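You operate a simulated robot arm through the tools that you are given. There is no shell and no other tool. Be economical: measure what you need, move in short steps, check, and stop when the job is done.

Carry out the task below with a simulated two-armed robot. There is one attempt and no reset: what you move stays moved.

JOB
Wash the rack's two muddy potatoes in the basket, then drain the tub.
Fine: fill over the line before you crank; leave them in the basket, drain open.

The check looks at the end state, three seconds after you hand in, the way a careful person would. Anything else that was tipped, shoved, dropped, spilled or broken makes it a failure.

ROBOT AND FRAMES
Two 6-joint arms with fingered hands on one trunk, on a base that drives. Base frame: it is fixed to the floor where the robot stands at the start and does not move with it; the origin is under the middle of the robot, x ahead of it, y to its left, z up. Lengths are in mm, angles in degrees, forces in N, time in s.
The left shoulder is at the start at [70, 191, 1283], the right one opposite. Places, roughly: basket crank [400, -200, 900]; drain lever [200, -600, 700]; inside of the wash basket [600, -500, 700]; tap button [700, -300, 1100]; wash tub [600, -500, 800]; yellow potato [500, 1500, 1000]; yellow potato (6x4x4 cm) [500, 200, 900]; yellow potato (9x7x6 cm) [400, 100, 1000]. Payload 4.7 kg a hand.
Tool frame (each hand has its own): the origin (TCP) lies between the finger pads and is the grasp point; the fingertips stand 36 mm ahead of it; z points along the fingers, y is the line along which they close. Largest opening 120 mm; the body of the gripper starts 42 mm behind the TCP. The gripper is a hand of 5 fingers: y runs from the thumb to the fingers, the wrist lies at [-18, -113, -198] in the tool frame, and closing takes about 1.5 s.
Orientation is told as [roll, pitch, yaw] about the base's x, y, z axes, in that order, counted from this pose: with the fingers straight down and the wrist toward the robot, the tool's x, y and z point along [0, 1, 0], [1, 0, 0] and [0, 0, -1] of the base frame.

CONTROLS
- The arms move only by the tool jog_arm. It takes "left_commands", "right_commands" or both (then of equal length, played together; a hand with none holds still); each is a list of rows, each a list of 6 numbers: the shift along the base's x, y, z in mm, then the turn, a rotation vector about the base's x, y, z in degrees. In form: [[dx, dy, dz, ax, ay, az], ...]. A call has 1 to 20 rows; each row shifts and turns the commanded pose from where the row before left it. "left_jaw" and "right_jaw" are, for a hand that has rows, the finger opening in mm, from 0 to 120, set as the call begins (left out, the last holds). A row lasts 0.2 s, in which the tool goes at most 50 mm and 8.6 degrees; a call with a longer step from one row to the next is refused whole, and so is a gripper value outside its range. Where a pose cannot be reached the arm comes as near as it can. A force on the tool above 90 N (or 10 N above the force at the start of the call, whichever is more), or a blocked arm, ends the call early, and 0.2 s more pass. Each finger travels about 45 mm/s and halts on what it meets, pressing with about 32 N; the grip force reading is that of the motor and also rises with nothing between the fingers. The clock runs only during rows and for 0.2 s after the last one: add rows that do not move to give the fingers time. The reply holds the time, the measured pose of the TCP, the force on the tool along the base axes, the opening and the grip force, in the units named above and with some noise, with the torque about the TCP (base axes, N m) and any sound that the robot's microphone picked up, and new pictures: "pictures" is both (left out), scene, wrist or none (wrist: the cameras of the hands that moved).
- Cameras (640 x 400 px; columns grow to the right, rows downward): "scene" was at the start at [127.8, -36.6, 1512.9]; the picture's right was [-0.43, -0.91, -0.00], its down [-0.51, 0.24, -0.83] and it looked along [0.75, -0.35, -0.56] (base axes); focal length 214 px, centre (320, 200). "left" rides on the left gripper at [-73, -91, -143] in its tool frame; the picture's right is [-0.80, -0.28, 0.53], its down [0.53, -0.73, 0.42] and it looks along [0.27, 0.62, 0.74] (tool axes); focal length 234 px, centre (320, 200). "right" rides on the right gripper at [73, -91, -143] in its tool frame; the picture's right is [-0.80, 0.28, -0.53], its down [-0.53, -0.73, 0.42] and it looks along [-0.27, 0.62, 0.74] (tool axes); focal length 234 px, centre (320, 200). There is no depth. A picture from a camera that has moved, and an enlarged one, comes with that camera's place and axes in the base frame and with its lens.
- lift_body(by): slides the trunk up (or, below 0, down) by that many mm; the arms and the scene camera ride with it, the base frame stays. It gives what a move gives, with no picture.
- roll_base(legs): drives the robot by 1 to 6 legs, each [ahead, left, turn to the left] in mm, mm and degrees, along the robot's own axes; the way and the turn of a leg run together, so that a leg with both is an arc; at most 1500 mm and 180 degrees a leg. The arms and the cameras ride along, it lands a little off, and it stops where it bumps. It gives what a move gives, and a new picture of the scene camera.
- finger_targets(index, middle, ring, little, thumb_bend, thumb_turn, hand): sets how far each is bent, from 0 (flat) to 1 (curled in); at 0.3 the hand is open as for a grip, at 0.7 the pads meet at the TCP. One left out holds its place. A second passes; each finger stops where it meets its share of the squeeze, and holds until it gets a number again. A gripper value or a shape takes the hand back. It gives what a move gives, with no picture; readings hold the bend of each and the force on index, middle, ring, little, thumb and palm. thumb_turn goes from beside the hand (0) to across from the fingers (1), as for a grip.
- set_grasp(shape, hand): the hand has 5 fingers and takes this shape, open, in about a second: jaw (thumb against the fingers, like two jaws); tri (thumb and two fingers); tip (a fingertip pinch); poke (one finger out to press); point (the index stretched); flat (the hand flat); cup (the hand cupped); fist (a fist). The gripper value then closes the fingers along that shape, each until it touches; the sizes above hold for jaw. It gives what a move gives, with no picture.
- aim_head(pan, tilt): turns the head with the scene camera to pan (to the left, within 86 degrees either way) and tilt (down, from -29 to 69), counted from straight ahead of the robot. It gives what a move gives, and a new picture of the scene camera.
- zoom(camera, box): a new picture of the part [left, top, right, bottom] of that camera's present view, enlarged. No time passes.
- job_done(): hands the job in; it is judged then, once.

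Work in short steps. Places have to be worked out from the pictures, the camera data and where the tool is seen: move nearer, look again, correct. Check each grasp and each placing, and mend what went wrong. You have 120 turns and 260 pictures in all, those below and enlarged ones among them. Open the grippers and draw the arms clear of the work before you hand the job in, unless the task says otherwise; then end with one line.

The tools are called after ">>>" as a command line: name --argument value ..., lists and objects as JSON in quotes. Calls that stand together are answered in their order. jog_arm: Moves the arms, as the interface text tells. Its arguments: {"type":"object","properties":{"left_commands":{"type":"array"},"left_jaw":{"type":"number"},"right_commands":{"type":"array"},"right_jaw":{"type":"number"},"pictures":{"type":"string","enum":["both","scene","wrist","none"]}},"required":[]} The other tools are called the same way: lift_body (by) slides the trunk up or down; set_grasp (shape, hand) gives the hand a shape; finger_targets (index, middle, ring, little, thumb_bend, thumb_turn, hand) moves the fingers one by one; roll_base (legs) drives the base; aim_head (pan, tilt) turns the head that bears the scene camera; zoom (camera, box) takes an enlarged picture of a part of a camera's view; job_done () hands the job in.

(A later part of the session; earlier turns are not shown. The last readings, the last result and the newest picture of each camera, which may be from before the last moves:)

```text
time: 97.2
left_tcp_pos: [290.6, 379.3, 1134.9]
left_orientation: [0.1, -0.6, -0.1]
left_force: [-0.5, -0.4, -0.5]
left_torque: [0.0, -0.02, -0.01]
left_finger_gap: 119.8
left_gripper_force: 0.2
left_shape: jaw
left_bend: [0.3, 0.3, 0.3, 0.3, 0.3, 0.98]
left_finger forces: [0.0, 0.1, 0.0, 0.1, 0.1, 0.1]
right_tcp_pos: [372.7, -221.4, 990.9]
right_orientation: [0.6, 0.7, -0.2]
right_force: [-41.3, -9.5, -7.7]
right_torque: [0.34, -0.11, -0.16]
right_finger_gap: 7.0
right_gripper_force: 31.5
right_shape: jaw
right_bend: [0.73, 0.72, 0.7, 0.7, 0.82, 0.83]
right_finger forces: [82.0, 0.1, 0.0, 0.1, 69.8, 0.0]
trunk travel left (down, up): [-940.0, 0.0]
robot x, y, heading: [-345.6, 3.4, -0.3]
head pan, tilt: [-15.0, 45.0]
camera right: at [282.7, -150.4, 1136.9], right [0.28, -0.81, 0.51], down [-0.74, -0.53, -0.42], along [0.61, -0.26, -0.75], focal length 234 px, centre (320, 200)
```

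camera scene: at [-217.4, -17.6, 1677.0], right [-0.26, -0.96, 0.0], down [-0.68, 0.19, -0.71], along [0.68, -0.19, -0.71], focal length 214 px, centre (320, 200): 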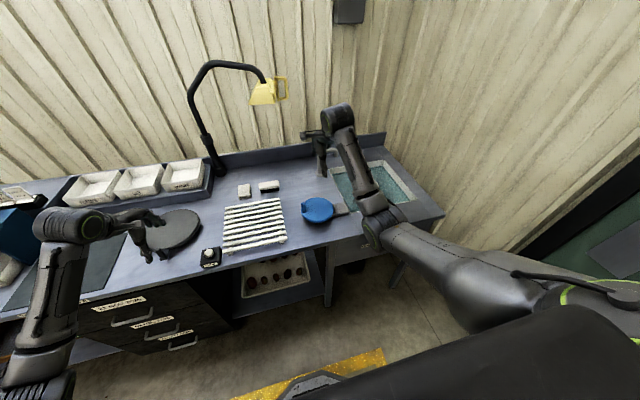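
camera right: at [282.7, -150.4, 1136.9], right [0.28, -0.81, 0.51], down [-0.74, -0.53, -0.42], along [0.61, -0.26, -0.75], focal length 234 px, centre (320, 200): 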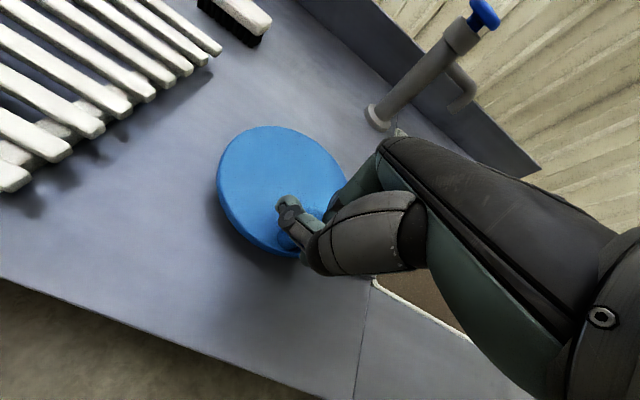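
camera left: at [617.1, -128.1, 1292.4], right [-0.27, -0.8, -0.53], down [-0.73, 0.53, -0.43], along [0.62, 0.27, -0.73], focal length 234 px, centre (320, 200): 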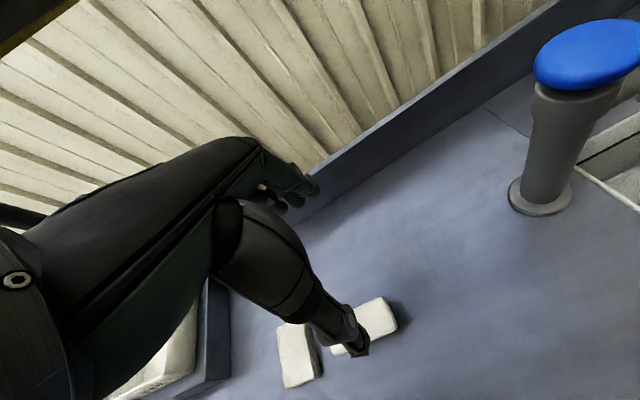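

There is a 41 N pull; I pause a moment and re-read before continuing.

>>> jog_arm --right_commands '[[0, 0, 0, 0, 0, 0], [0, 0, 0, 0, 0, 0]]' --pictures "wrist"

>>> zoom --camera "scene" --box '[280, 165, 380, 245]'

```text
time: 97.8
left_tcp_pos: [296.4, 373.7, 1135.1]
left_orientation: [0.3, -0.3, -0.3]
left_force: [0.7, -1.0, 0.4]
left_torque: [0.03, 0.02, -0.03]
left_finger_gap: 119.9
left_gripper_force: 0.0
left_shape: jaw
left_bend: [0.3, 0.3, 0.3, 0.3, 0.3, 0.98]
left_finger forces: [0.0, 0.0, 0.0, 0.0, 0.0, 0.1]
right_tcp_pos: [381.4, -232.5, 996.2]
right_orientation: [-0.2, 0.0, -0.6]
right_force: [-25.6, -29.0, -6.7]
right_torque: [0.0, 0.22, 0.11]
right_finger_gap: 8.6
right_gripper_force: 32.2
right_shape: jaw
right_bend: [0.73, 0.72, 0.7, 0.7, 0.8, 0.84]
right_finger forces: [77.3, 0.0, 0.0, 0.0, 54.8, 0.1]
trunk travel left (down, up): [-940.0, 0.0]
robot x, y, heading: [-343.0, 2.6, -0.5]
head pan, tilt: [-15.0, 45.0]
camera right: at [289.6, -158.9, 1138.2], right [0.27, -0.81, 0.53], down [-0.74, -0.53, -0.42], along [0.62, -0.28, -0.74], focal length 234 px, centre (320, 200)
```

right: 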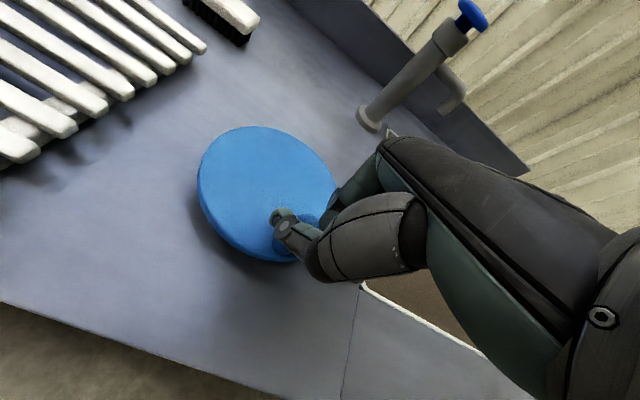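

```text
5.00 times, centred on (330, 205) of scene
camera zoom: at [-220.9, -25.3, 1677.2], right [-0.27, -0.96, -0.01], down [-0.68, 0.19, -0.71], along [0.68, -0.18, -0.71], focal length 1072 px, centre (270, 175)
```

zoom: 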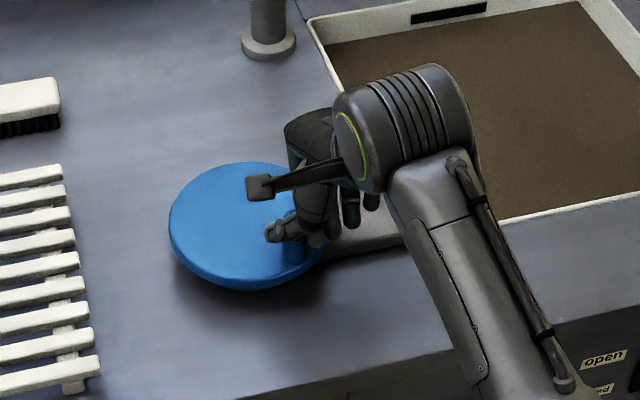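

The water turned brown – washing works. But finger loads are high, so I open briefly to relieve strain and re-measure the knob.

>>> jog_arm --right_commands '[[0, 0, 0, 0, 0, 0], [0, 0, 0, 0, 0, 0], [0, 0, 0, 0, 0, 0], [0, 0, 0, 0, 0, 0], [0, 0, 0, 0, 0, 0]]' --right_jaw 70 --pictures "wrist"

>>> zoom --camera "scene" --box '[280, 165, 380, 245]'

```text
time: 99.0
left_tcp_pos: [298.2, 382.5, 1130.7]
left_orientation: [0.0, -0.1, -0.1]
left_force: [-0.5, 0.3, -0.3]
left_torque: [0.02, 0.0, 0.0]
left_finger_gap: 119.7
left_gripper_force: 0.1
left_shape: jaw
left_bend: [0.3, 0.3, 0.3, 0.3, 0.3, 0.98]
left_finger forces: [0.1, 0.0, 0.0, 0.1, 0.0, 0.0]
right_tcp_pos: [386.0, -218.9, 996.6]
right_orientation: [0.2, -0.1, -0.2]
right_force: [-0.3, 0.5, 0.6]
right_torque: [-0.03, 0.04, 0.01]
right_finger_gap: 69.8
right_gripper_force: 0.0
right_shape: jaw
right_bend: [0.74, 0.42, 0.39, 0.41, 0.67, 1.0]
right_finger forces: [0.0, 0.1, 0.1, 0.0, 0.0, 0.0]
trunk travel left (down, up): [-940.0, 0.0]
robot x, y, heading: [-344.1, 5.6, -0.2]
head pan, tilt: [-15.0, 45.0]
camera right: at [293.5, -146.8, 1139.2], right [0.28, -0.81, 0.52], down [-0.73, -0.53, -0.43], along [0.62, -0.27, -0.74], focal length 234 px, centre (320, 200)
```

right: 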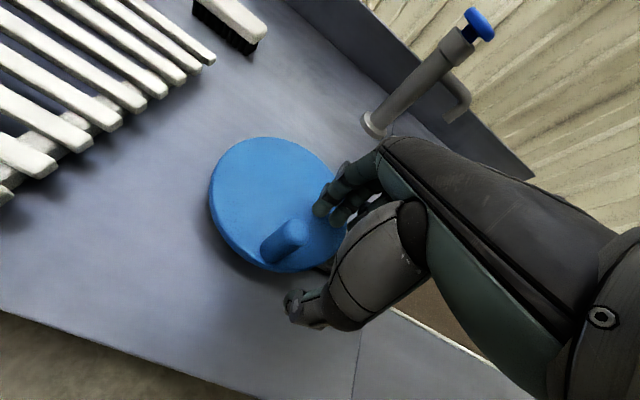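

```text
5.00 times, centred on (330, 205) of scene
camera zoom: at [-216.1, -14.8, 1676.9], right [-0.26, -0.96, 0.0], down [-0.68, 0.18, -0.71], along [0.68, -0.19, -0.71], focal length 1072 px, centre (270, 175)
```

zoom: 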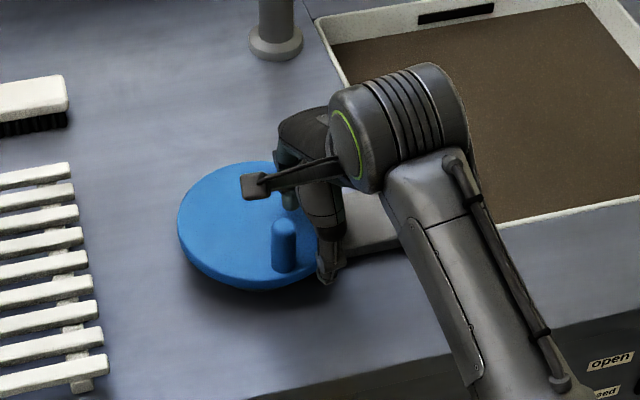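

True geometry: centre ≈(430,−177), knob radius ≈54, knob now at (380,−194). I lift, reset the hand shape, and regrasp centred.

>>> jog_arm --right_commands '[[0, 0, 30, 0, 0, 0], [0, 0, 40, 0, 0, 0]]' --pictures "none"

>>> set_grasp --shape "jaw" --hand "right"

>>> jog_arm --right_commands '[[-6, 27, 0, 0, 0, 0], [0, 0, -20, 0, 0, 0], [0, 0, 0, 0, 0, 0], [0, 0, 0, 0, 0, 0]]' --right_jaw 80 --pictures "wrist"

```text
time: 99.6
left_tcp_pos: [298.3, 381.0, 1130.5]
left_orientation: [0.0, -0.2, 0.0]
left_force: [0.6, -0.6, 0.5]
left_torque: [-0.04, -0.03, -0.01]
left_finger_gap: 119.8
left_gripper_force: 0.0
left_shape: jaw
left_bend: [0.3, 0.3, 0.3, 0.3, 0.3, 0.98]
left_finger forces: [0.1, 0.0, 0.0, 0.0, 0.1, 0.1]
right_tcp_pos: [383.6, -220.0, 1064.4]
right_orientation: [0.2, -0.1, -0.2]
right_force: [0.7, 0.3, -0.3]
right_torque: [-0.03, -0.02, -0.01]
right_finger_gap: 69.8
right_gripper_force: 0.1
right_shape: jaw
right_bend: [0.74, 0.42, 0.39, 0.41, 0.67, 1.0]
right_finger forces: [0.0, 0.0, 0.1, 0.0, 0.0, 0.0]
trunk travel left (down, up): [-940.0, 0.0]
robot x, y, heading: [-340.9, 7.5, -0.0]
head pan, tilt: [-15.0, 45.0]
```

```text
time: 100.5
left_tcp_pos: [298.0, 380.4, 1131.8]
left_orientation: [0.1, -0.2, -0.1]
left_force: [-0.6, -0.5, -0.7]
left_torque: [0.0, 0.02, -0.02]
left_finger_gap: 120.2
left_gripper_force: 0.0
left_shape: jaw
left_bend: [0.3, 0.3, 0.3, 0.3, 0.3, 0.98]
left_finger forces: [0.1, 0.0, 0.0, 0.0, 0.1, 0.0]
right_tcp_pos: [383.2, -222.2, 1066.2]
right_orientation: [0.1, -0.1, -0.2]
right_force: [-0.8, 0.3, 0.4]
right_torque: [-0.02, 0.01, 0.02]
right_finger_gap: 120.0
right_gripper_force: 0.1
right_shape: jaw
right_bend: [0.3, 0.3, 0.3, 0.3, 0.3, 0.98]
right_finger forces: [0.1, 0.1, 0.0, 0.1, 0.0, 0.0]
trunk travel left (down, up): [-940.0, 0.0]
robot x, y, heading: [-343.3, 0.7, -0.1]
head pan, tilt: [-15.0, 45.0]
```

```text
time: 101.5
left_tcp_pos: [296.9, 383.0, 1131.3]
left_orientation: [0.1, -0.2, 0.0]
left_force: [-0.4, 0.4, -0.9]
left_torque: [-0.01, 0.01, 0.0]
left_finger_gap: 119.7
left_gripper_force: 0.1
left_shape: jaw
left_bend: [0.3, 0.3, 0.3, 0.3, 0.3, 0.98]
left_finger forces: [0.0, 0.0, 0.0, 0.0, 0.0, 0.1]
right_tcp_pos: [376.8, -193.4, 1045.8]
right_orientation: [0.0, -0.1, -0.2]
right_force: [-0.5, -0.5, -0.3]
right_torque: [0.01, 0.02, 0.03]
right_finger_gap: 80.5
right_gripper_force: 0.1
right_shape: jaw
right_bend: [0.27, 0.38, 0.36, 0.35, 0.62, 0.99]
right_finger forces: [0.1, 0.0, 0.0, 0.0, 0.0, 0.1]
trunk travel left (down, up): [-940.0, 0.0]
robot x, y, heading: [-343.1, 0.8, -0.5]
head pan, tilt: [-15.0, 45.0]
camera right: at [285.2, -121.0, 1189.1], right [0.28, -0.81, 0.52], down [-0.73, -0.53, -0.43], along [0.62, -0.27, -0.74], focal length 234 px, centre (320, 200)
```

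right: 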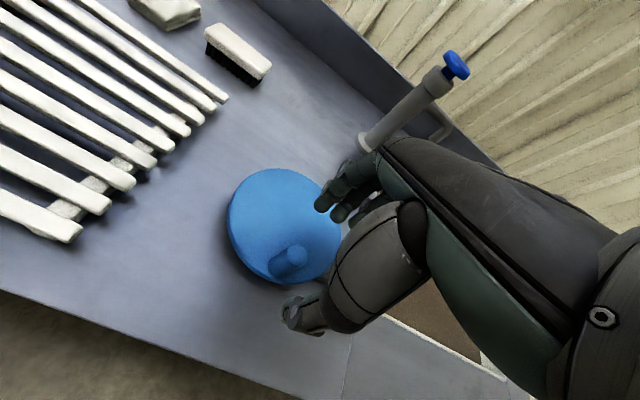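

Aligned at (377,−194). Descend, close, and check before continuing.

>>> jog_arm --right_commands '[[0, 0, -35, 0, 0, 0], [0, 0, -17, 0, 0, 0], [0, 0, 0, 0, 0, 0]]' --pictures "none"

>>> jog_arm --right_commands '[[0, 0, 0, 0, 0, 0], [0, 0, 0, 0, 0, 0], [0, 0, 0, 0, 0, 0], [0, 0, 0, 0, 0, 0], [0, 0, 0, 0, 0, 0], [0, 0, 0, 0, 0, 0], [0, 0, 0, 0, 0, 0], [0, 0, 0, 0, 0, 0]]' --right_jaw 5 --pictures "wrist"

```text
time: 102.3
left_tcp_pos: [297.1, 381.3, 1132.2]
left_orientation: [0.0, -0.2, -0.2]
left_force: [0.7, 0.0, 0.0]
left_torque: [-0.02, 0.04, 0.0]
left_finger_gap: 119.8
left_gripper_force: 0.1
left_shape: jaw
left_bend: [0.3, 0.3, 0.3, 0.3, 0.3, 0.98]
left_finger forces: [0.0, 0.0, 0.0, 0.0, 0.0, 0.0]
right_tcp_pos: [378.2, -193.4, 995.1]
right_orientation: [0.1, -0.1, -0.2]
right_force: [0.4, 0.1, 0.0]
right_torque: [-0.03, -0.04, 0.0]
right_finger_gap: 80.4
right_gripper_force: 0.0
right_shape: jaw
right_bend: [0.27, 0.38, 0.36, 0.35, 0.62, 0.99]
right_finger forces: [0.1, 0.0, 0.0, 0.0, 0.0, 0.0]
trunk travel left (down, up): [-940.0, 0.0]
robot x, y, heading: [-343.0, 3.5, -0.1]
head pan, tilt: [-15.0, 45.0]
```

```text
time: 104.1
left_tcp_pos: [296.4, 381.0, 1132.0]
left_orientation: [0.1, -0.3, -0.1]
left_force: [0.0, -0.4, -0.2]
left_torque: [-0.03, 0.04, 0.01]
left_finger_gap: 119.7
left_gripper_force: 0.1
left_shape: jaw
left_bend: [0.3, 0.3, 0.3, 0.3, 0.3, 0.98]
left_finger forces: [0.1, 0.0, 0.1, 0.0, 0.0, 0.0]
right_tcp_pos: [376.7, -194.3, 993.7]
right_orientation: [0.1, 0.1, -0.3]
right_force: [-8.3, -1.2, -2.3]
right_torque: [0.01, 0.16, 0.05]
right_finger_gap: 7.4
right_gripper_force: 32.2
right_shape: jaw
right_bend: [0.72, 0.7, 0.7, 0.7, 0.74, 1.0]
right_finger forces: [17.5, 3.8, 0.0, 0.0, 27.4, 0.0]
trunk travel left (down, up): [-940.0, 0.0]
robot x, y, heading: [-342.4, 2.3, -0.0]
head pan, tilt: [-15.0, 45.0]
camera right: at [284.0, -122.5, 1137.5], right [0.28, -0.81, 0.52], down [-0.73, -0.53, -0.43], along [0.62, -0.27, -0.74], focal length 234 px, centre (320, 200)
```

right: 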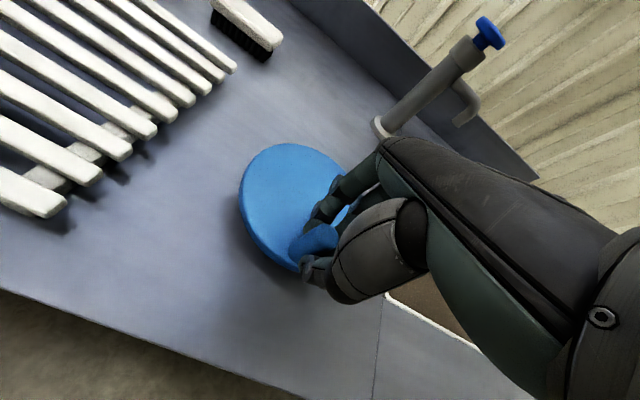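

Gripped. Half a turn about the corrected centre.

>>> jog_arm --right_commands '[[-2.7, 19.3, 0, 0, 0, 0], [4.1, 19, 0, 0, 0, 0], [10.3, 16.5, 0, 0, 0, 0], [15.3, 11.9, 0, 0, 0, 0], [18.5, 6.1, 0, 0, 0, 0], [19.4, -0.7, 0, 0, 0, 0], [18.1, -7.3, 0, 0, 0, 0], [14.4, -13, 0, 0, 0, 0], [9.2, -17.2, 0, 0, 0, 0]]' --pictures "wrist"

>>> zoom --camera "scene" --box '[280, 165, 380, 245]'

```text
time: 106.1
left_tcp_pos: [300.3, 383.7, 1129.5]
left_orientation: [0.0, -0.1, -0.1]
left_force: [0.1, 0.5, -0.5]
left_torque: [-0.02, 0.0, 0.02]
left_finger_gap: 120.0
left_gripper_force: 0.1
left_shape: jaw
left_bend: [0.3, 0.3, 0.3, 0.3, 0.3, 0.98]
left_finger forces: [0.1, 0.0, 0.1, 0.1, 0.0, 0.0]
right_tcp_pos: [488.6, -157.6, 991.3]
right_orientation: [0.2, -0.1, -0.1]
right_force: [3.5, -3.0, -18.3]
right_torque: [-0.31, -0.27, -0.27]
right_finger_gap: 4.1
right_gripper_force: 32.2
right_shape: jaw
right_bend: [0.72, 0.7, 0.7, 0.7, 0.77, 0.94]
right_finger forces: [17.8, 22.0, 0.0, 0.0, 28.8, 0.1]
trunk travel left (down, up): [-940.0, 0.0]
robot x, y, heading: [-344.5, 5.4, -0.4]
head pan, tilt: [-15.0, 45.0]
camera right: at [396.3, -85.1, 1135.0], right [0.28, -0.81, 0.52], down [-0.73, -0.53, -0.43], along [0.62, -0.27, -0.74], focal length 234 px, centre (320, 200)
```

right: 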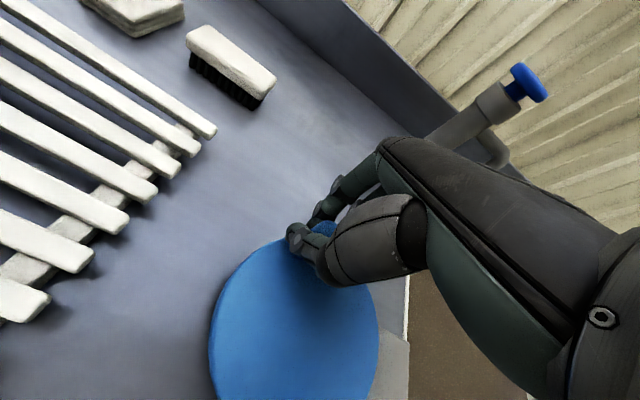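

```text
5.00 times, centred on (330, 205) of scene
camera zoom: at [-212.2, -16.0, 1676.4], right [-0.26, -0.97, 0.0], down [-0.68, 0.18, -0.7], along [0.68, -0.19, -0.71], focal length 1072 px, centre (270, 175)
```

zoom: 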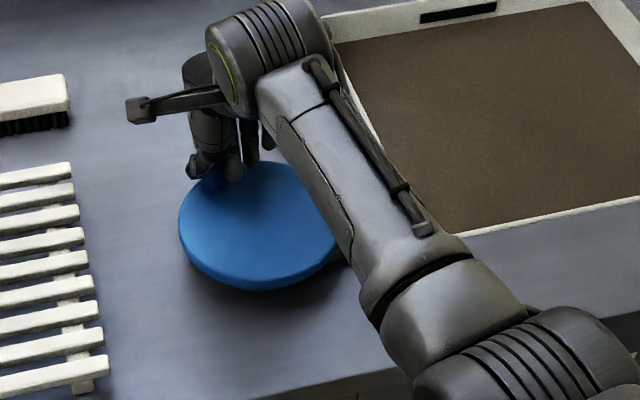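

Still held. Another half turn.

>>> jog_arm --right_commands '[[2.7, -19.3, 0, 0, 0, 0], [-4.1, -19, 0, 0, 0, 0], [-10.3, -16.5, 0, 0, 0, 0], [-15.3, -11.9, 0, 0, 0, 0], [-18.5, -6.1, 0, 0, 0, 0], [-19.4, 0.7, 0, 0, 0, 0], [-18.1, 7.3, 0, 0, 0, 0], [-14.4, 13, 0, 0, 0, 0], [-9.2, 17.2, 0, 0, 0, 0]]' --pictures "wrist"

>>> zoom --camera "scene" --box '[280, 165, 380, 245]'

```text
time: 108.1
left_tcp_pos: [292.0, 384.0, 1134.6]
left_orientation: [0.0, -0.5, 0.1]
left_force: [0.1, -0.2, 0.1]
left_torque: [-0.01, -0.03, 0.02]
left_finger_gap: 120.0
left_gripper_force: 0.1
left_shape: jaw
left_bend: [0.3, 0.3, 0.3, 0.3, 0.3, 0.98]
left_finger forces: [0.0, 0.0, 0.1, 0.0, 0.0, 0.0]
right_tcp_pos: [376.3, -184.0, 1000.0]
right_orientation: [0.9, -0.6, 0.3]
right_force: [-16.0, 10.1, 8.2]
right_torque: [-0.44, -0.14, -0.27]
right_finger_gap: 4.5
right_gripper_force: 32.4
right_shape: jaw
right_bend: [0.72, 0.72, 0.7, 0.7, 0.81, 0.95]
right_finger forces: [12.7, 38.8, 0.1, 0.0, 25.4, 0.0]
trunk travel left (down, up): [-940.0, 0.0]
robot x, y, heading: [-344.5, 3.3, -0.2]
head pan, tilt: [-15.0, 45.0]
camera right: at [281.4, -114.0, 1143.6], right [0.28, -0.81, 0.52], down [-0.72, -0.53, -0.44], along [0.63, -0.25, -0.74], focal length 234 px, centre (320, 200)
```

right: 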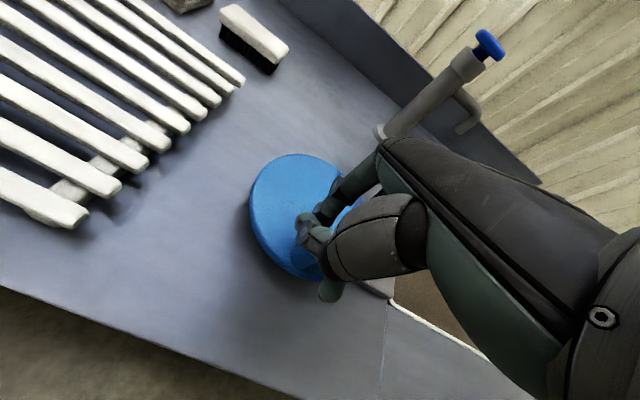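

```text
5.00 times, centred on (330, 205) of scene
camera zoom: at [-223.8, -15.9, 1677.8], right [-0.26, -0.97, 0.0], down [-0.68, 0.18, -0.71], along [0.69, -0.18, -0.7], focal length 1072 px, centre (270, 175)
```

zoom: 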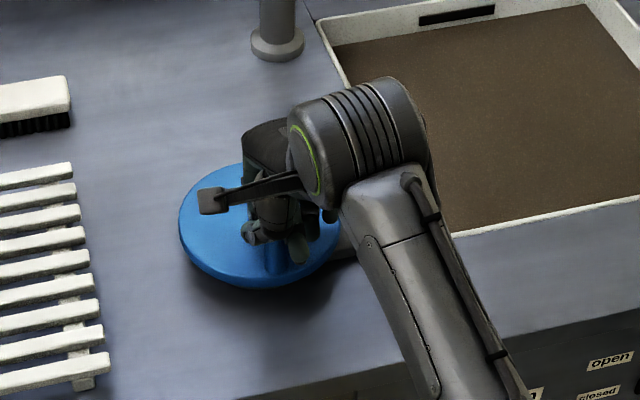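

The knob is still caged by the hand after ≈1.6 turns. I continue with one more full turn.

>>> jog_arm --right_commands '[[-2.7, 19.3, 0, 0, 0, 0], [4.1, 19, 0, 0, 0, 0], [10.3, 16.5, 0, 0, 0, 0], [15.3, 11.9, 0, 0, 0, 0], [18.5, 6.1, 0, 0, 0, 0], [19.4, -0.7, 0, 0, 0, 0], [18.1, -7.3, 0, 0, 0, 0], [14.4, -13, 0, 0, 0, 0], [9.2, -17.2, 0, 0, 0, 0], [2.7, -19.3, 0, 0, 0, 0], [-4.1, -19, 0, 0, 0, 0], [-10.3, -16.5, 0, 0, 0, 0], [-15.3, -11.9, 0, 0, 0, 0], [-18.5, -6.1, 0, 0, 0, 0], [-19.4, 0.7, 0, 0, 0, 0], [-18.1, 7.3, 0, 0, 0, 0], [-14.4, 13, 0, 0, 0, 0], [-9.2, 17.2, 0, 0, 0, 0]]' --pictures "wrist"

>>> zoom --camera "scene" --box '[280, 165, 380, 245]'

```text
time: 111.9
left_tcp_pos: [296.7, 382.6, 1131.0]
left_orientation: [0.0, -0.2, -0.1]
left_force: [-0.7, -0.2, 0.0]
left_torque: [0.0, -0.01, -0.01]
left_finger_gap: 119.8
left_gripper_force: 0.0
left_shape: jaw
left_bend: [0.3, 0.3, 0.3, 0.3, 0.3, 0.98]
left_finger forces: [0.1, 0.1, 0.1, 0.1, 0.0, 0.0]
right_tcp_pos: [379.0, -194.4, 993.4]
right_orientation: [0.1, 0.0, -0.3]
right_force: [-0.8, 0.1, 0.1]
right_torque: [0.02, 0.02, -0.01]
right_finger_gap: 6.4
right_gripper_force: 31.5
right_shape: jaw
right_bend: [0.73, 0.7, 0.7, 0.7, 0.81, 0.97]
right_finger forces: [0.1, 0.0, 0.0, 0.0, 0.0, 0.0]
trunk travel left (down, up): [-940.0, 0.0]
robot x, y, heading: [-344.6, 2.6, -0.4]
head pan, tilt: [-15.0, 45.0]
camera right: at [285.8, -120.6, 1137.0], right [0.28, -0.81, 0.52], down [-0.73, -0.53, -0.43], along [0.62, -0.27, -0.74], focal length 234 px, centre (320, 200)
```

right: 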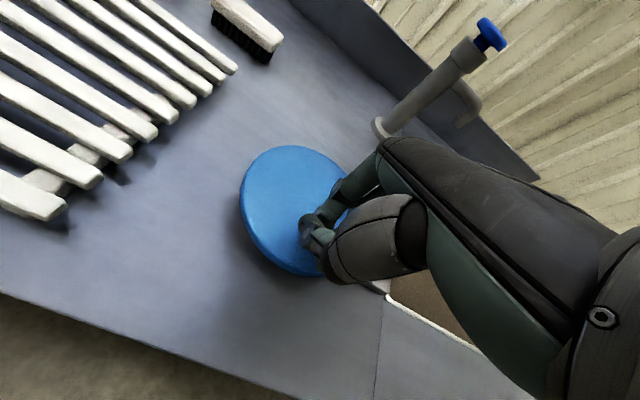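

```text
5.00 times, centred on (330, 205) of scene
camera zoom: at [-217.8, -16.6, 1677.0], right [-0.26, -0.96, 0.0], down [-0.68, 0.19, -0.71], along [0.68, -0.19, -0.71], focal length 1072 px, centre (270, 175)
```

zoom: 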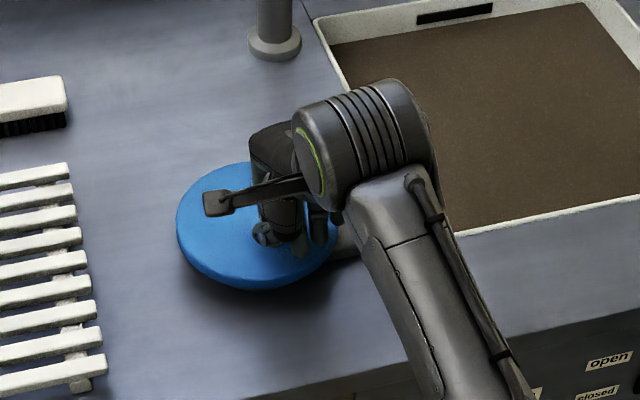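

The knob slipped free near the end (no load now). I lift, reset the hand and locate the knob again.

>>> jog_arm --right_commands '[[0, 0, 35, 0, 0, 0], [0, 0, 35, 0, 0, 0]]' --pictures "none"

>>> set_grasp --shape "jaw" --hand "right"

>>> zoom --camera "right" --box '[0, 0, 640, 400]'

>>> zoom --camera "scene" --box '[280, 165, 380, 245]'

```text
time: 112.5
left_tcp_pos: [296.7, 382.1, 1131.9]
left_orientation: [0.0, -0.3, -0.1]
left_force: [0.8, 0.2, 0.3]
left_torque: [0.0, -0.02, -0.02]
left_finger_gap: 119.8
left_gripper_force: 0.0
left_shape: jaw
left_bend: [0.3, 0.3, 0.3, 0.3, 0.3, 0.98]
left_finger forces: [0.0, 0.0, 0.0, 0.0, 0.0, 0.0]
right_tcp_pos: [379.2, -194.4, 1064.0]
right_orientation: [0.1, 0.0, -0.1]
right_force: [0.1, 0.3, -0.1]
right_torque: [0.0, -0.02, -0.02]
right_finger_gap: 6.0
right_gripper_force: 32.0
right_shape: jaw
right_bend: [0.73, 0.7, 0.7, 0.7, 0.81, 0.97]
right_finger forces: [0.0, 0.1, 0.0, 0.0, 0.0, 0.0]
trunk travel left (down, up): [-940.0, 0.0]
robot x, y, heading: [-345.5, 5.0, -0.4]
head pan, tilt: [-15.0, 45.0]
```

```text
time: 113.4
left_tcp_pos: [297.0, 380.1, 1131.2]
left_orientation: [0.1, -0.2, -0.1]
left_force: [0.1, 0.0, -0.7]
left_torque: [-0.02, -0.02, -0.01]
left_finger_gap: 120.0
left_gripper_force: 0.1
left_shape: jaw
left_bend: [0.3, 0.3, 0.3, 0.3, 0.3, 0.98]
left_finger forces: [0.0, 0.1, 0.1, 0.0, 0.0, 0.0]
right_tcp_pos: [378.2, -193.3, 1063.5]
right_orientation: [0.1, -0.1, -0.2]
right_force: [0.6, 0.1, 0.1]
right_torque: [0.01, 0.0, 0.01]
right_finger_gap: 119.4
right_gripper_force: 0.1
right_shape: jaw
right_bend: [0.3, 0.3, 0.3, 0.3, 0.3, 0.98]
right_finger forces: [0.0, 0.0, 0.0, 0.1, 0.0, 0.1]
trunk travel left (down, up): [-940.0, 0.0]
robot x, y, heading: [-340.1, 1.8, -0.5]
head pan, tilt: [-15.0, 45.0]
```

```text
1.00 times, centred on (320, 200) of right (not enlarged: the box is as wide or as high as the picture)
camera zoom: at [286.0, -121.6, 1207.0], right [0.28, -0.81, 0.52], down [-0.73, -0.53, -0.43], along [0.62, -0.27, -0.74], focal length 234 px, centre (320, 200)
```

zoom: 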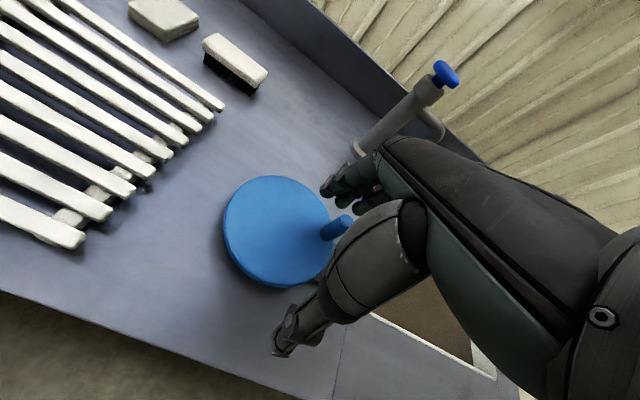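

```text
5.00 times, centred on (330, 205) of scene
camera zoom: at [-217.3, -17.3, 1677.0], right [-0.26, -0.96, 0.0], down [-0.68, 0.19, -0.71], along [0.68, -0.19, -0.71], focal length 1072 px, centre (270, 175)
```

zoom: 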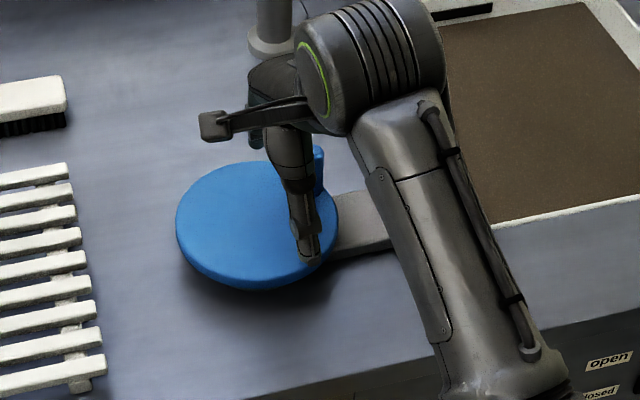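

Three knob fixes give the true circle: centre (442,−187), r≈63; knob now near (459,−248). I move above it and look.

>>> jog_arm --right_commands '[[27, -18, 0, 0, 0, 0], [27, -18, 0, 0, 0, 0], [27, -18, 0, 0, 0, 0], [0, 0, -15, 0, 0, 0]]' --right_jaw 80 --pictures "wrist"

>>> zoom --camera "scene" --box '[280, 165, 380, 245]'

```text
time: 114.4
left_tcp_pos: [297.9, 381.4, 1131.9]
left_orientation: [-0.1, -0.3, -0.1]
left_force: [-0.2, -0.2, -0.8]
left_torque: [-0.03, -0.01, 0.0]
left_finger_gap: 119.9
left_gripper_force: 0.1
left_shape: jaw
left_bend: [0.3, 0.3, 0.3, 0.3, 0.3, 0.98]
left_finger forces: [0.1, 0.0, 0.1, 0.1, 0.0, 0.0]
right_tcp_pos: [460.2, -248.0, 1048.7]
right_orientation: [0.1, -0.2, -0.3]
right_force: [-0.4, 0.2, 0.0]
right_torque: [0.0, -0.03, 0.02]
right_finger_gap: 80.4
right_gripper_force: 0.0
right_shape: jaw
right_bend: [0.27, 0.38, 0.36, 0.35, 0.62, 1.0]
right_finger forces: [0.1, 0.1, 0.0, 0.0, 0.0, 0.1]
trunk travel left (down, up): [-940.0, 0.0]
robot x, y, heading: [-344.2, -0.6, -0.4]
head pan, tilt: [-15.0, 45.0]
camera right: at [367.5, -176.3, 1191.9], right [0.28, -0.81, 0.52], down [-0.73, -0.53, -0.43], along [0.62, -0.27, -0.74], focal length 234 px, centre (320, 200)
```

right: 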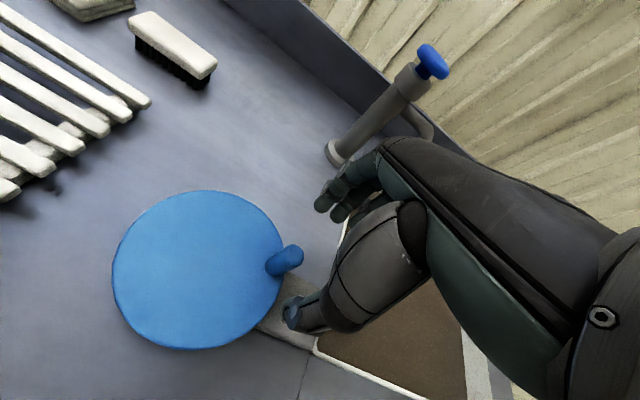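

```text
5.00 times, centred on (330, 205) of scene
camera zoom: at [-217.2, -17.2, 1677.0], right [-0.26, -0.96, 0.0], down [-0.68, 0.19, -0.71], along [0.68, -0.19, -0.71], focal length 1072 px, centre (270, 175)
```

zoom: 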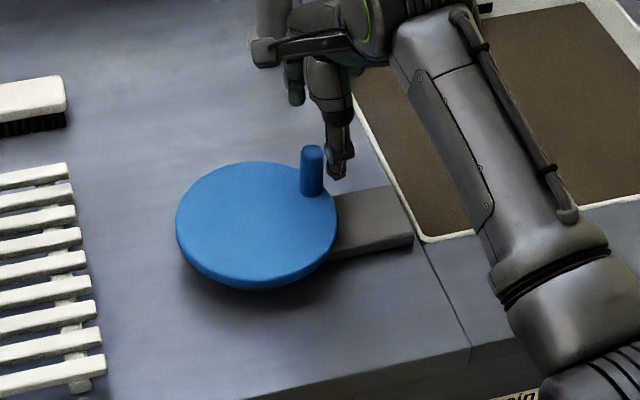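

Knob confirmed at (461,−247), height 937–997; centre (440,−188). Descend to z≈987 and grip.

>>> jog_arm --right_commands '[[0, 0, -35, 0, 0, 0], [0, 0, -27, 0, 0, 0], [0, 0, 0, 0, 0, 0]]' --pictures "none"

>>> jog_arm --right_commands '[[0, 0, 0, 0, 0, 0], [0, 0, 0, 0, 0, 0], [0, 0, 0, 0, 0, 0], [0, 0, 0, 0, 0, 0], [0, 0, 0, 0, 0, 0], [0, 0, 0, 0, 0, 0], [0, 0, 0, 0, 0, 0], [0, 0, 0, 0, 0, 0]]' --right_jaw 5 --pictures "wrist"

```text
time: 115.2
left_tcp_pos: [298.1, 381.4, 1132.7]
left_orientation: [0.0, -0.3, -0.1]
left_force: [0.2, 0.4, 1.4]
left_torque: [-0.03, 0.0, 0.01]
left_finger_gap: 119.9
left_gripper_force: 0.0
left_shape: jaw
left_bend: [0.3, 0.3, 0.3, 0.3, 0.3, 0.98]
left_finger forces: [0.0, 0.0, 0.0, 0.1, 0.0, 0.1]
right_tcp_pos: [459.5, -247.2, 988.2]
right_orientation: [0.1, -0.1, -0.3]
right_force: [-0.6, 0.4, 0.0]
right_torque: [-0.02, 0.02, 0.01]
right_finger_gap: 80.6
right_gripper_force: 0.0
right_shape: jaw
right_bend: [0.27, 0.38, 0.36, 0.35, 0.62, 1.0]
right_finger forces: [0.0, 0.0, 0.0, 0.0, 0.0, 0.0]
trunk travel left (down, up): [-940.0, 0.0]
robot x, y, heading: [-344.9, 4.5, -0.4]
head pan, tilt: [-15.0, 45.0]
```

```text
time: 117.0
left_tcp_pos: [297.7, 381.6, 1130.6]
left_orientation: [0.0, -0.2, -0.1]
left_force: [-0.5, 0.8, 0.2]
left_torque: [0.03, -0.04, 0.0]
left_finger_gap: 119.6
left_gripper_force: 0.1
left_shape: jaw
left_bend: [0.3, 0.3, 0.3, 0.3, 0.3, 0.98]
left_finger forces: [0.1, 0.0, 0.0, 0.0, 0.1, 0.0]
right_tcp_pos: [460.6, -248.6, 986.4]
right_orientation: [0.0, -0.1, -0.2]
right_force: [0.1, 2.5, -1.8]
right_torque: [0.11, -0.17, -0.01]
right_finger_gap: 6.4
right_gripper_force: 31.9
right_shape: jaw
right_bend: [0.72, 0.7, 0.7, 0.7, 0.74, 1.0]
right_finger forces: [21.5, 0.0, 0.0, 0.0, 24.4, 0.1]
trunk travel left (down, up): [-940.0, 0.0]
robot x, y, heading: [-341.8, 2.6, -0.2]
head pan, tilt: [-15.0, 45.0]
camera right: at [368.1, -175.3, 1130.6], right [0.28, -0.81, 0.52], down [-0.73, -0.53, -0.43], along [0.62, -0.27, -0.74], focal length 234 px, centre (320, 200)
```

right: 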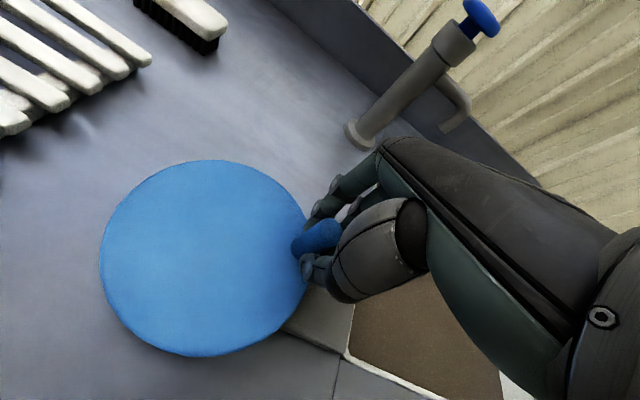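

Only the index grips, with the knob off toward +y. I reopen, shift 8 mm, and close again.

>>> jog_arm --right_commands '[[0, 0, 0, 0, 0, 0], [0, 0, 0, 0, 0, 0], [0, 0, 0, 0, 0, 0], [2, 8, 0, 0, 0, 0]]' --right_jaw 60 --pictures "none"

>>> jog_arm --right_commands '[[0, 0, 0, 0, 0, 0], [0, 0, 0, 0, 0, 0], [0, 0, 0, 0, 0, 0], [0, 0, 0, 0, 0, 0], [0, 0, 0, 0, 0, 0], [0, 0, 0, 0, 0, 0], [0, 0, 0, 0, 0, 0], [0, 0, 0, 0, 0, 0]]' --right_jaw 5 --pictures "wrist"

```text
time: 118.0
left_tcp_pos: [297.2, 381.5, 1131.2]
left_orientation: [0.0, -0.2, 0.0]
left_force: [0.2, 0.1, -0.1]
left_torque: [-0.03, 0.01, 0.01]
left_finger_gap: 120.1
left_gripper_force: 0.0
left_shape: jaw
left_bend: [0.3, 0.3, 0.3, 0.3, 0.3, 0.98]
left_finger forces: [0.0, 0.0, 0.1, 0.1, 0.1, 0.1]
right_tcp_pos: [461.3, -240.1, 986.9]
right_orientation: [0.1, 0.0, -0.3]
right_force: [0.6, 1.0, -0.7]
right_torque: [0.0, -0.03, -0.02]
right_finger_gap: 59.4
right_gripper_force: 0.0
right_shape: jaw
right_bend: [0.74, 0.45, 0.42, 0.41, 0.71, 1.0]
right_finger forces: [0.0, 0.0, 0.0, 0.0, 0.1, 0.1]
trunk travel left (down, up): [-940.0, 0.0]
robot x, y, heading: [-344.0, 2.2, -0.1]
head pan, tilt: [-15.0, 45.0]
```

```text
time: 119.8
left_tcp_pos: [298.6, 382.6, 1131.3]
left_orientation: [0.1, -0.2, -0.1]
left_force: [0.0, -0.1, -0.8]
left_torque: [-0.01, -0.04, 0.0]
left_finger_gap: 120.1
left_gripper_force: 0.1
left_shape: jaw
left_bend: [0.3, 0.3, 0.3, 0.3, 0.3, 0.98]
left_finger forces: [0.0, 0.1, 0.1, 0.1, 0.1, 0.0]
right_tcp_pos: [461.3, -240.6, 988.1]
right_orientation: [0.2, 0.0, -0.1]
right_force: [-2.0, 2.8, -2.3]
right_torque: [0.14, 0.01, 0.03]
right_finger_gap: 13.6
right_gripper_force: 31.6
right_shape: jaw
right_bend: [0.72, 0.64, 0.69, 0.69, 0.74, 1.0]
right_finger forces: [16.2, 7.1, 0.1, 0.0, 26.3, 0.0]
trunk travel left (down, up): [-940.0, 0.0]
robot x, y, heading: [-343.5, -1.0, -0.4]
head pan, tilt: [-15.0, 45.0]
camera right: at [369.8, -167.1, 1130.6], right [0.28, -0.81, 0.52], down [-0.73, -0.53, -0.43], along [0.62, -0.27, -0.74], focal length 234 px, centre (320, 200)
```

right: 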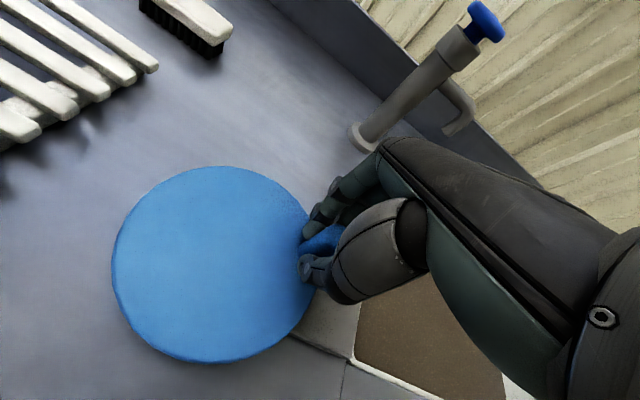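

Better: thumb, index and middle grip. Turn through one full circle about (440,−188).

>>> jog_arm --right_commands '[[-21.4, -3.8, 0, 0, 0, 0], [-21.4, 3.8, 0, 0, 0, 0], [-18.8, 10.8, 0, 0, 0, 0], [-14, 16.7, 0, 0, 0, 0], [-7.4, 20.4, 0, 0, 0, 0], [0, 21.8, 0, 0, 0, 0], [7.4, 20.4, 0, 0, 0, 0], [14, 16.7, 0, 0, 0, 0], [18.8, 10.8, 0, 0, 0, 0]]' --pictures "wrist"

```text
time: 121.8
left_tcp_pos: [301.2, 378.2, 1130.3]
left_orientation: [0.2, -0.1, -0.1]
left_force: [0.3, -0.4, 0.4]
left_torque: [0.0, 0.03, -0.02]
left_finger_gap: 119.9
left_gripper_force: 0.0
left_shape: jaw
left_bend: [0.3, 0.3, 0.3, 0.3, 0.3, 0.98]
left_finger forces: [0.1, 0.0, 0.1, 0.0, 0.1, 0.0]
right_tcp_pos: [422.9, -126.3, 983.8]
right_orientation: [0.2, -0.1, -0.3]
right_force: [6.6, -16.3, -17.4]
right_torque: [-0.95, -0.3, -0.71]
right_finger_gap: 8.4
right_gripper_force: 32.4
right_shape: jaw
right_bend: [0.72, 0.73, 0.69, 0.69, 0.82, 0.93]
right_finger forces: [17.9, 46.7, 0.1, 0.0, 29.9, 0.1]
trunk travel left (down, up): [-940.0, 0.0]
robot x, y, heading: [-342.4, 1.8, -0.4]
head pan, tilt: [-15.0, 45.0]
camera right: at [329.7, -53.5, 1127.9], right [0.27, -0.81, 0.52], down [-0.73, -0.53, -0.43], along [0.62, -0.27, -0.74], focal length 234 px, centre (320, 200)
```

right: 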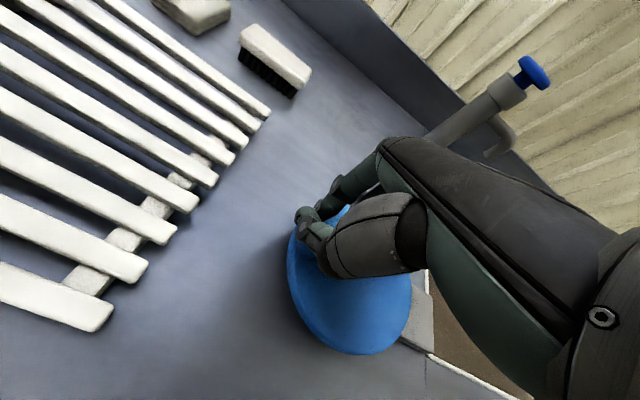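

Knob still held. Continue the second half with a small −5 mm y correction.

>>> jog_arm --right_commands '[[21.4, 0.8, 0, 0, 0, 0], [21.4, -5.8, 0, 0, 0, 0], [18.8, -10.8, 0, 0, 0, 0], [14, -16.7, 0, 0, 0, 0], [7.4, -20.4, 0, 0, 0, 0], [0, -21.8, 0, 0, 0, 0], [-7.4, -20.4, 0, 0, 0, 0], [-14, -16.7, 0, 0, 0, 0], [-18.8, -10.8, 0, 0, 0, 0]]' --pictures "wrist"

>>> zoom --camera "scene" --box '[280, 165, 380, 245]'

```text
time: 123.8
left_tcp_pos: [296.1, 381.1, 1131.6]
left_orientation: [0.1, -0.4, -0.2]
left_force: [-0.1, 0.2, 0.2]
left_torque: [0.01, 0.0, 0.03]
left_finger_gap: 120.2
left_gripper_force: 0.1
left_shape: jaw
left_bend: [0.3, 0.3, 0.3, 0.3, 0.3, 0.98]
left_finger forces: [0.0, 0.0, 0.0, 0.1, 0.1, 0.0]
right_tcp_pos: [459.6, -249.3, 983.5]
right_orientation: [0.0, 0.2, -0.5]
right_force: [-0.2, -0.3, -0.2]
right_torque: [0.0, 0.03, 0.03]
right_finger_gap: 10.5
right_gripper_force: 31.8
right_shape: jaw
right_bend: [0.73, 0.73, 0.69, 0.69, 0.85, 0.96]
right_finger forces: [0.1, 0.1, 0.0, 0.1, 0.1, 0.0]
trunk travel left (down, up): [-940.0, 0.0]
robot x, y, heading: [-343.6, 4.7, -0.3]
head pan, tilt: [-15.0, 45.0]
camera right: at [367.0, -175.3, 1127.3], right [0.28, -0.81, 0.52], down [-0.74, -0.53, -0.42], along [0.62, -0.27, -0.74], focal length 234 px, centre (320, 200)
```

right: 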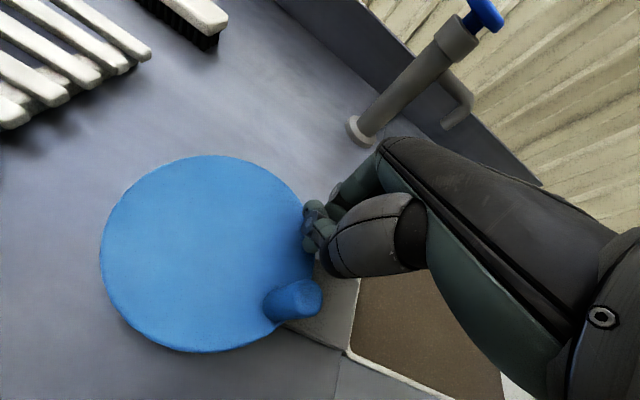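

```text
5.00 times, centred on (330, 205) of scene
camera zoom: at [-218.5, -17.6, 1676.8], right [-0.26, -0.96, 0.0], down [-0.68, 0.19, -0.71], along [0.68, -0.19, -0.71], focal length 1072 px, centre (270, 175)
```

zoom: 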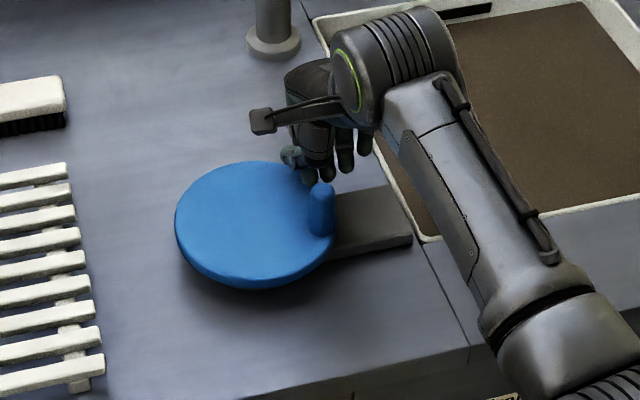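

The knob ran ahead; altogether roughly three turns were made and the water is thoroughly brown. Now I lift off and drive back clear of the counter to work the drain lever, at about pivot (300,−579,745), tip (232,−590,688).

>>> jog_arm --right_commands '[[0, 0, 30, 0, 0, 0], [0, 0, 40, 0, 0, 0], [0, 0, 40, 0, 0, 0], [0, 0, 40, 0, 0, 0]]' --pictures "none"

>>> roll_base --legs '[[-450, 0, 0], [0, -340, 0]]'

>>> set_grasp --shape "flat" --hand "right"

```text
time: 124.8
left_tcp_pos: [297.4, 380.5, 1131.6]
left_orientation: [0.0, -0.3, -0.1]
left_force: [-1.1, 0.2, -0.3]
left_torque: [-0.02, 0.0, 0.01]
left_finger_gap: 119.9
left_gripper_force: 0.0
left_shape: jaw
left_bend: [0.3, 0.3, 0.3, 0.3, 0.3, 0.98]
left_finger forces: [0.1, 0.0, 0.0, 0.1, 0.0, 0.1]
right_tcp_pos: [459.5, -245.2, 1137.1]
right_orientation: [0.0, -0.1, -0.3]
right_force: [-0.4, 0.2, -0.5]
right_torque: [0.0, -0.01, 0.01]
right_finger_gap: 10.4
right_gripper_force: 31.7
right_shape: jaw
right_bend: [0.73, 0.73, 0.69, 0.69, 0.85, 0.96]
right_finger forces: [0.0, 0.0, 0.0, 0.1, 0.1, 0.0]
trunk travel left (down, up): [-940.0, 0.0]
robot x, y, heading: [-340.2, 5.6, -0.4]
head pan, tilt: [-15.0, 45.0]
```

```text
time: 129.3
left_tcp_pos: [-154.1, 46.6, 1130.7]
left_orientation: [0.0, -0.2, 0.0]
left_force: [-0.9, -0.6, -0.4]
left_torque: [0.02, -0.02, -0.03]
left_finger_gap: 120.1
left_gripper_force: 0.1
left_shape: jaw
left_bend: [0.3, 0.3, 0.3, 0.3, 0.3, 0.98]
left_finger forces: [0.0, 0.0, 0.0, 0.1, 0.0, 0.0]
right_tcp_pos: [9.2, -578.2, 1137.8]
right_orientation: [0.1, -0.1, -0.1]
right_force: [-0.1, 0.3, -0.1]
right_torque: [-0.03, 0.01, 0.01]
right_finger_gap: 10.5
right_gripper_force: 32.0
right_shape: jaw
right_bend: [0.73, 0.73, 0.69, 0.69, 0.85, 0.96]
right_finger forces: [0.1, 0.0, 0.0, 0.0, 0.0, 0.1]
trunk travel left (down, up): [-940.0, 0.0]
robot x, y, heading: [-797.1, -333.8, -0.2]
head pan, tilt: [-15.0, 45.0]
camera scene: at [-668.2, -352.0, 1677.0], right [-0.26, -0.97, 0.0], down [-0.68, 0.18, -0.71], along [0.68, -0.19, -0.71], focal length 214 px, centre (320, 200)
```

scene: 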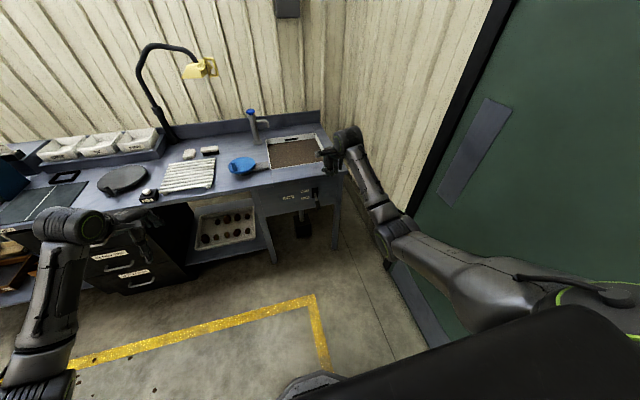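

```text
time: 130.2
left_tcp_pos: [-156.1, 44.4, 1132.1]
left_orientation: [0.2, -0.2, -0.1]
left_force: [0.0, -0.3, -0.5]
left_torque: [0.0, 0.01, 0.0]
left_finger_gap: 119.7
left_gripper_force: 0.2
left_shape: jaw
left_bend: [0.3, 0.3, 0.3, 0.3, 0.3, 0.98]
left_finger forces: [0.1, 0.0, 0.1, 0.0, 0.0, 0.0]
right_tcp_pos: [11.0, -581.2, 1136.9]
right_orientation: [0.1, 0.0, -0.1]
right_force: [0.5, 0.3, -0.8]
right_torque: [-0.01, -0.03, 0.0]
right_finger_gap: 114.3
right_gripper_force: 0.0
right_shape: flat
right_bend: [0.0, 0.0, 0.0, 0.0, 0.39, 0.0]
right_finger forces: [0.1, 0.0, 0.0, 0.0, 0.0, 0.1]
trunk travel left (down, up): [-940.0, 0.0]
robot x, y, heading: [-793.0, -330.3, -0.2]
head pan, tilt: [-15.0, 45.0]
```

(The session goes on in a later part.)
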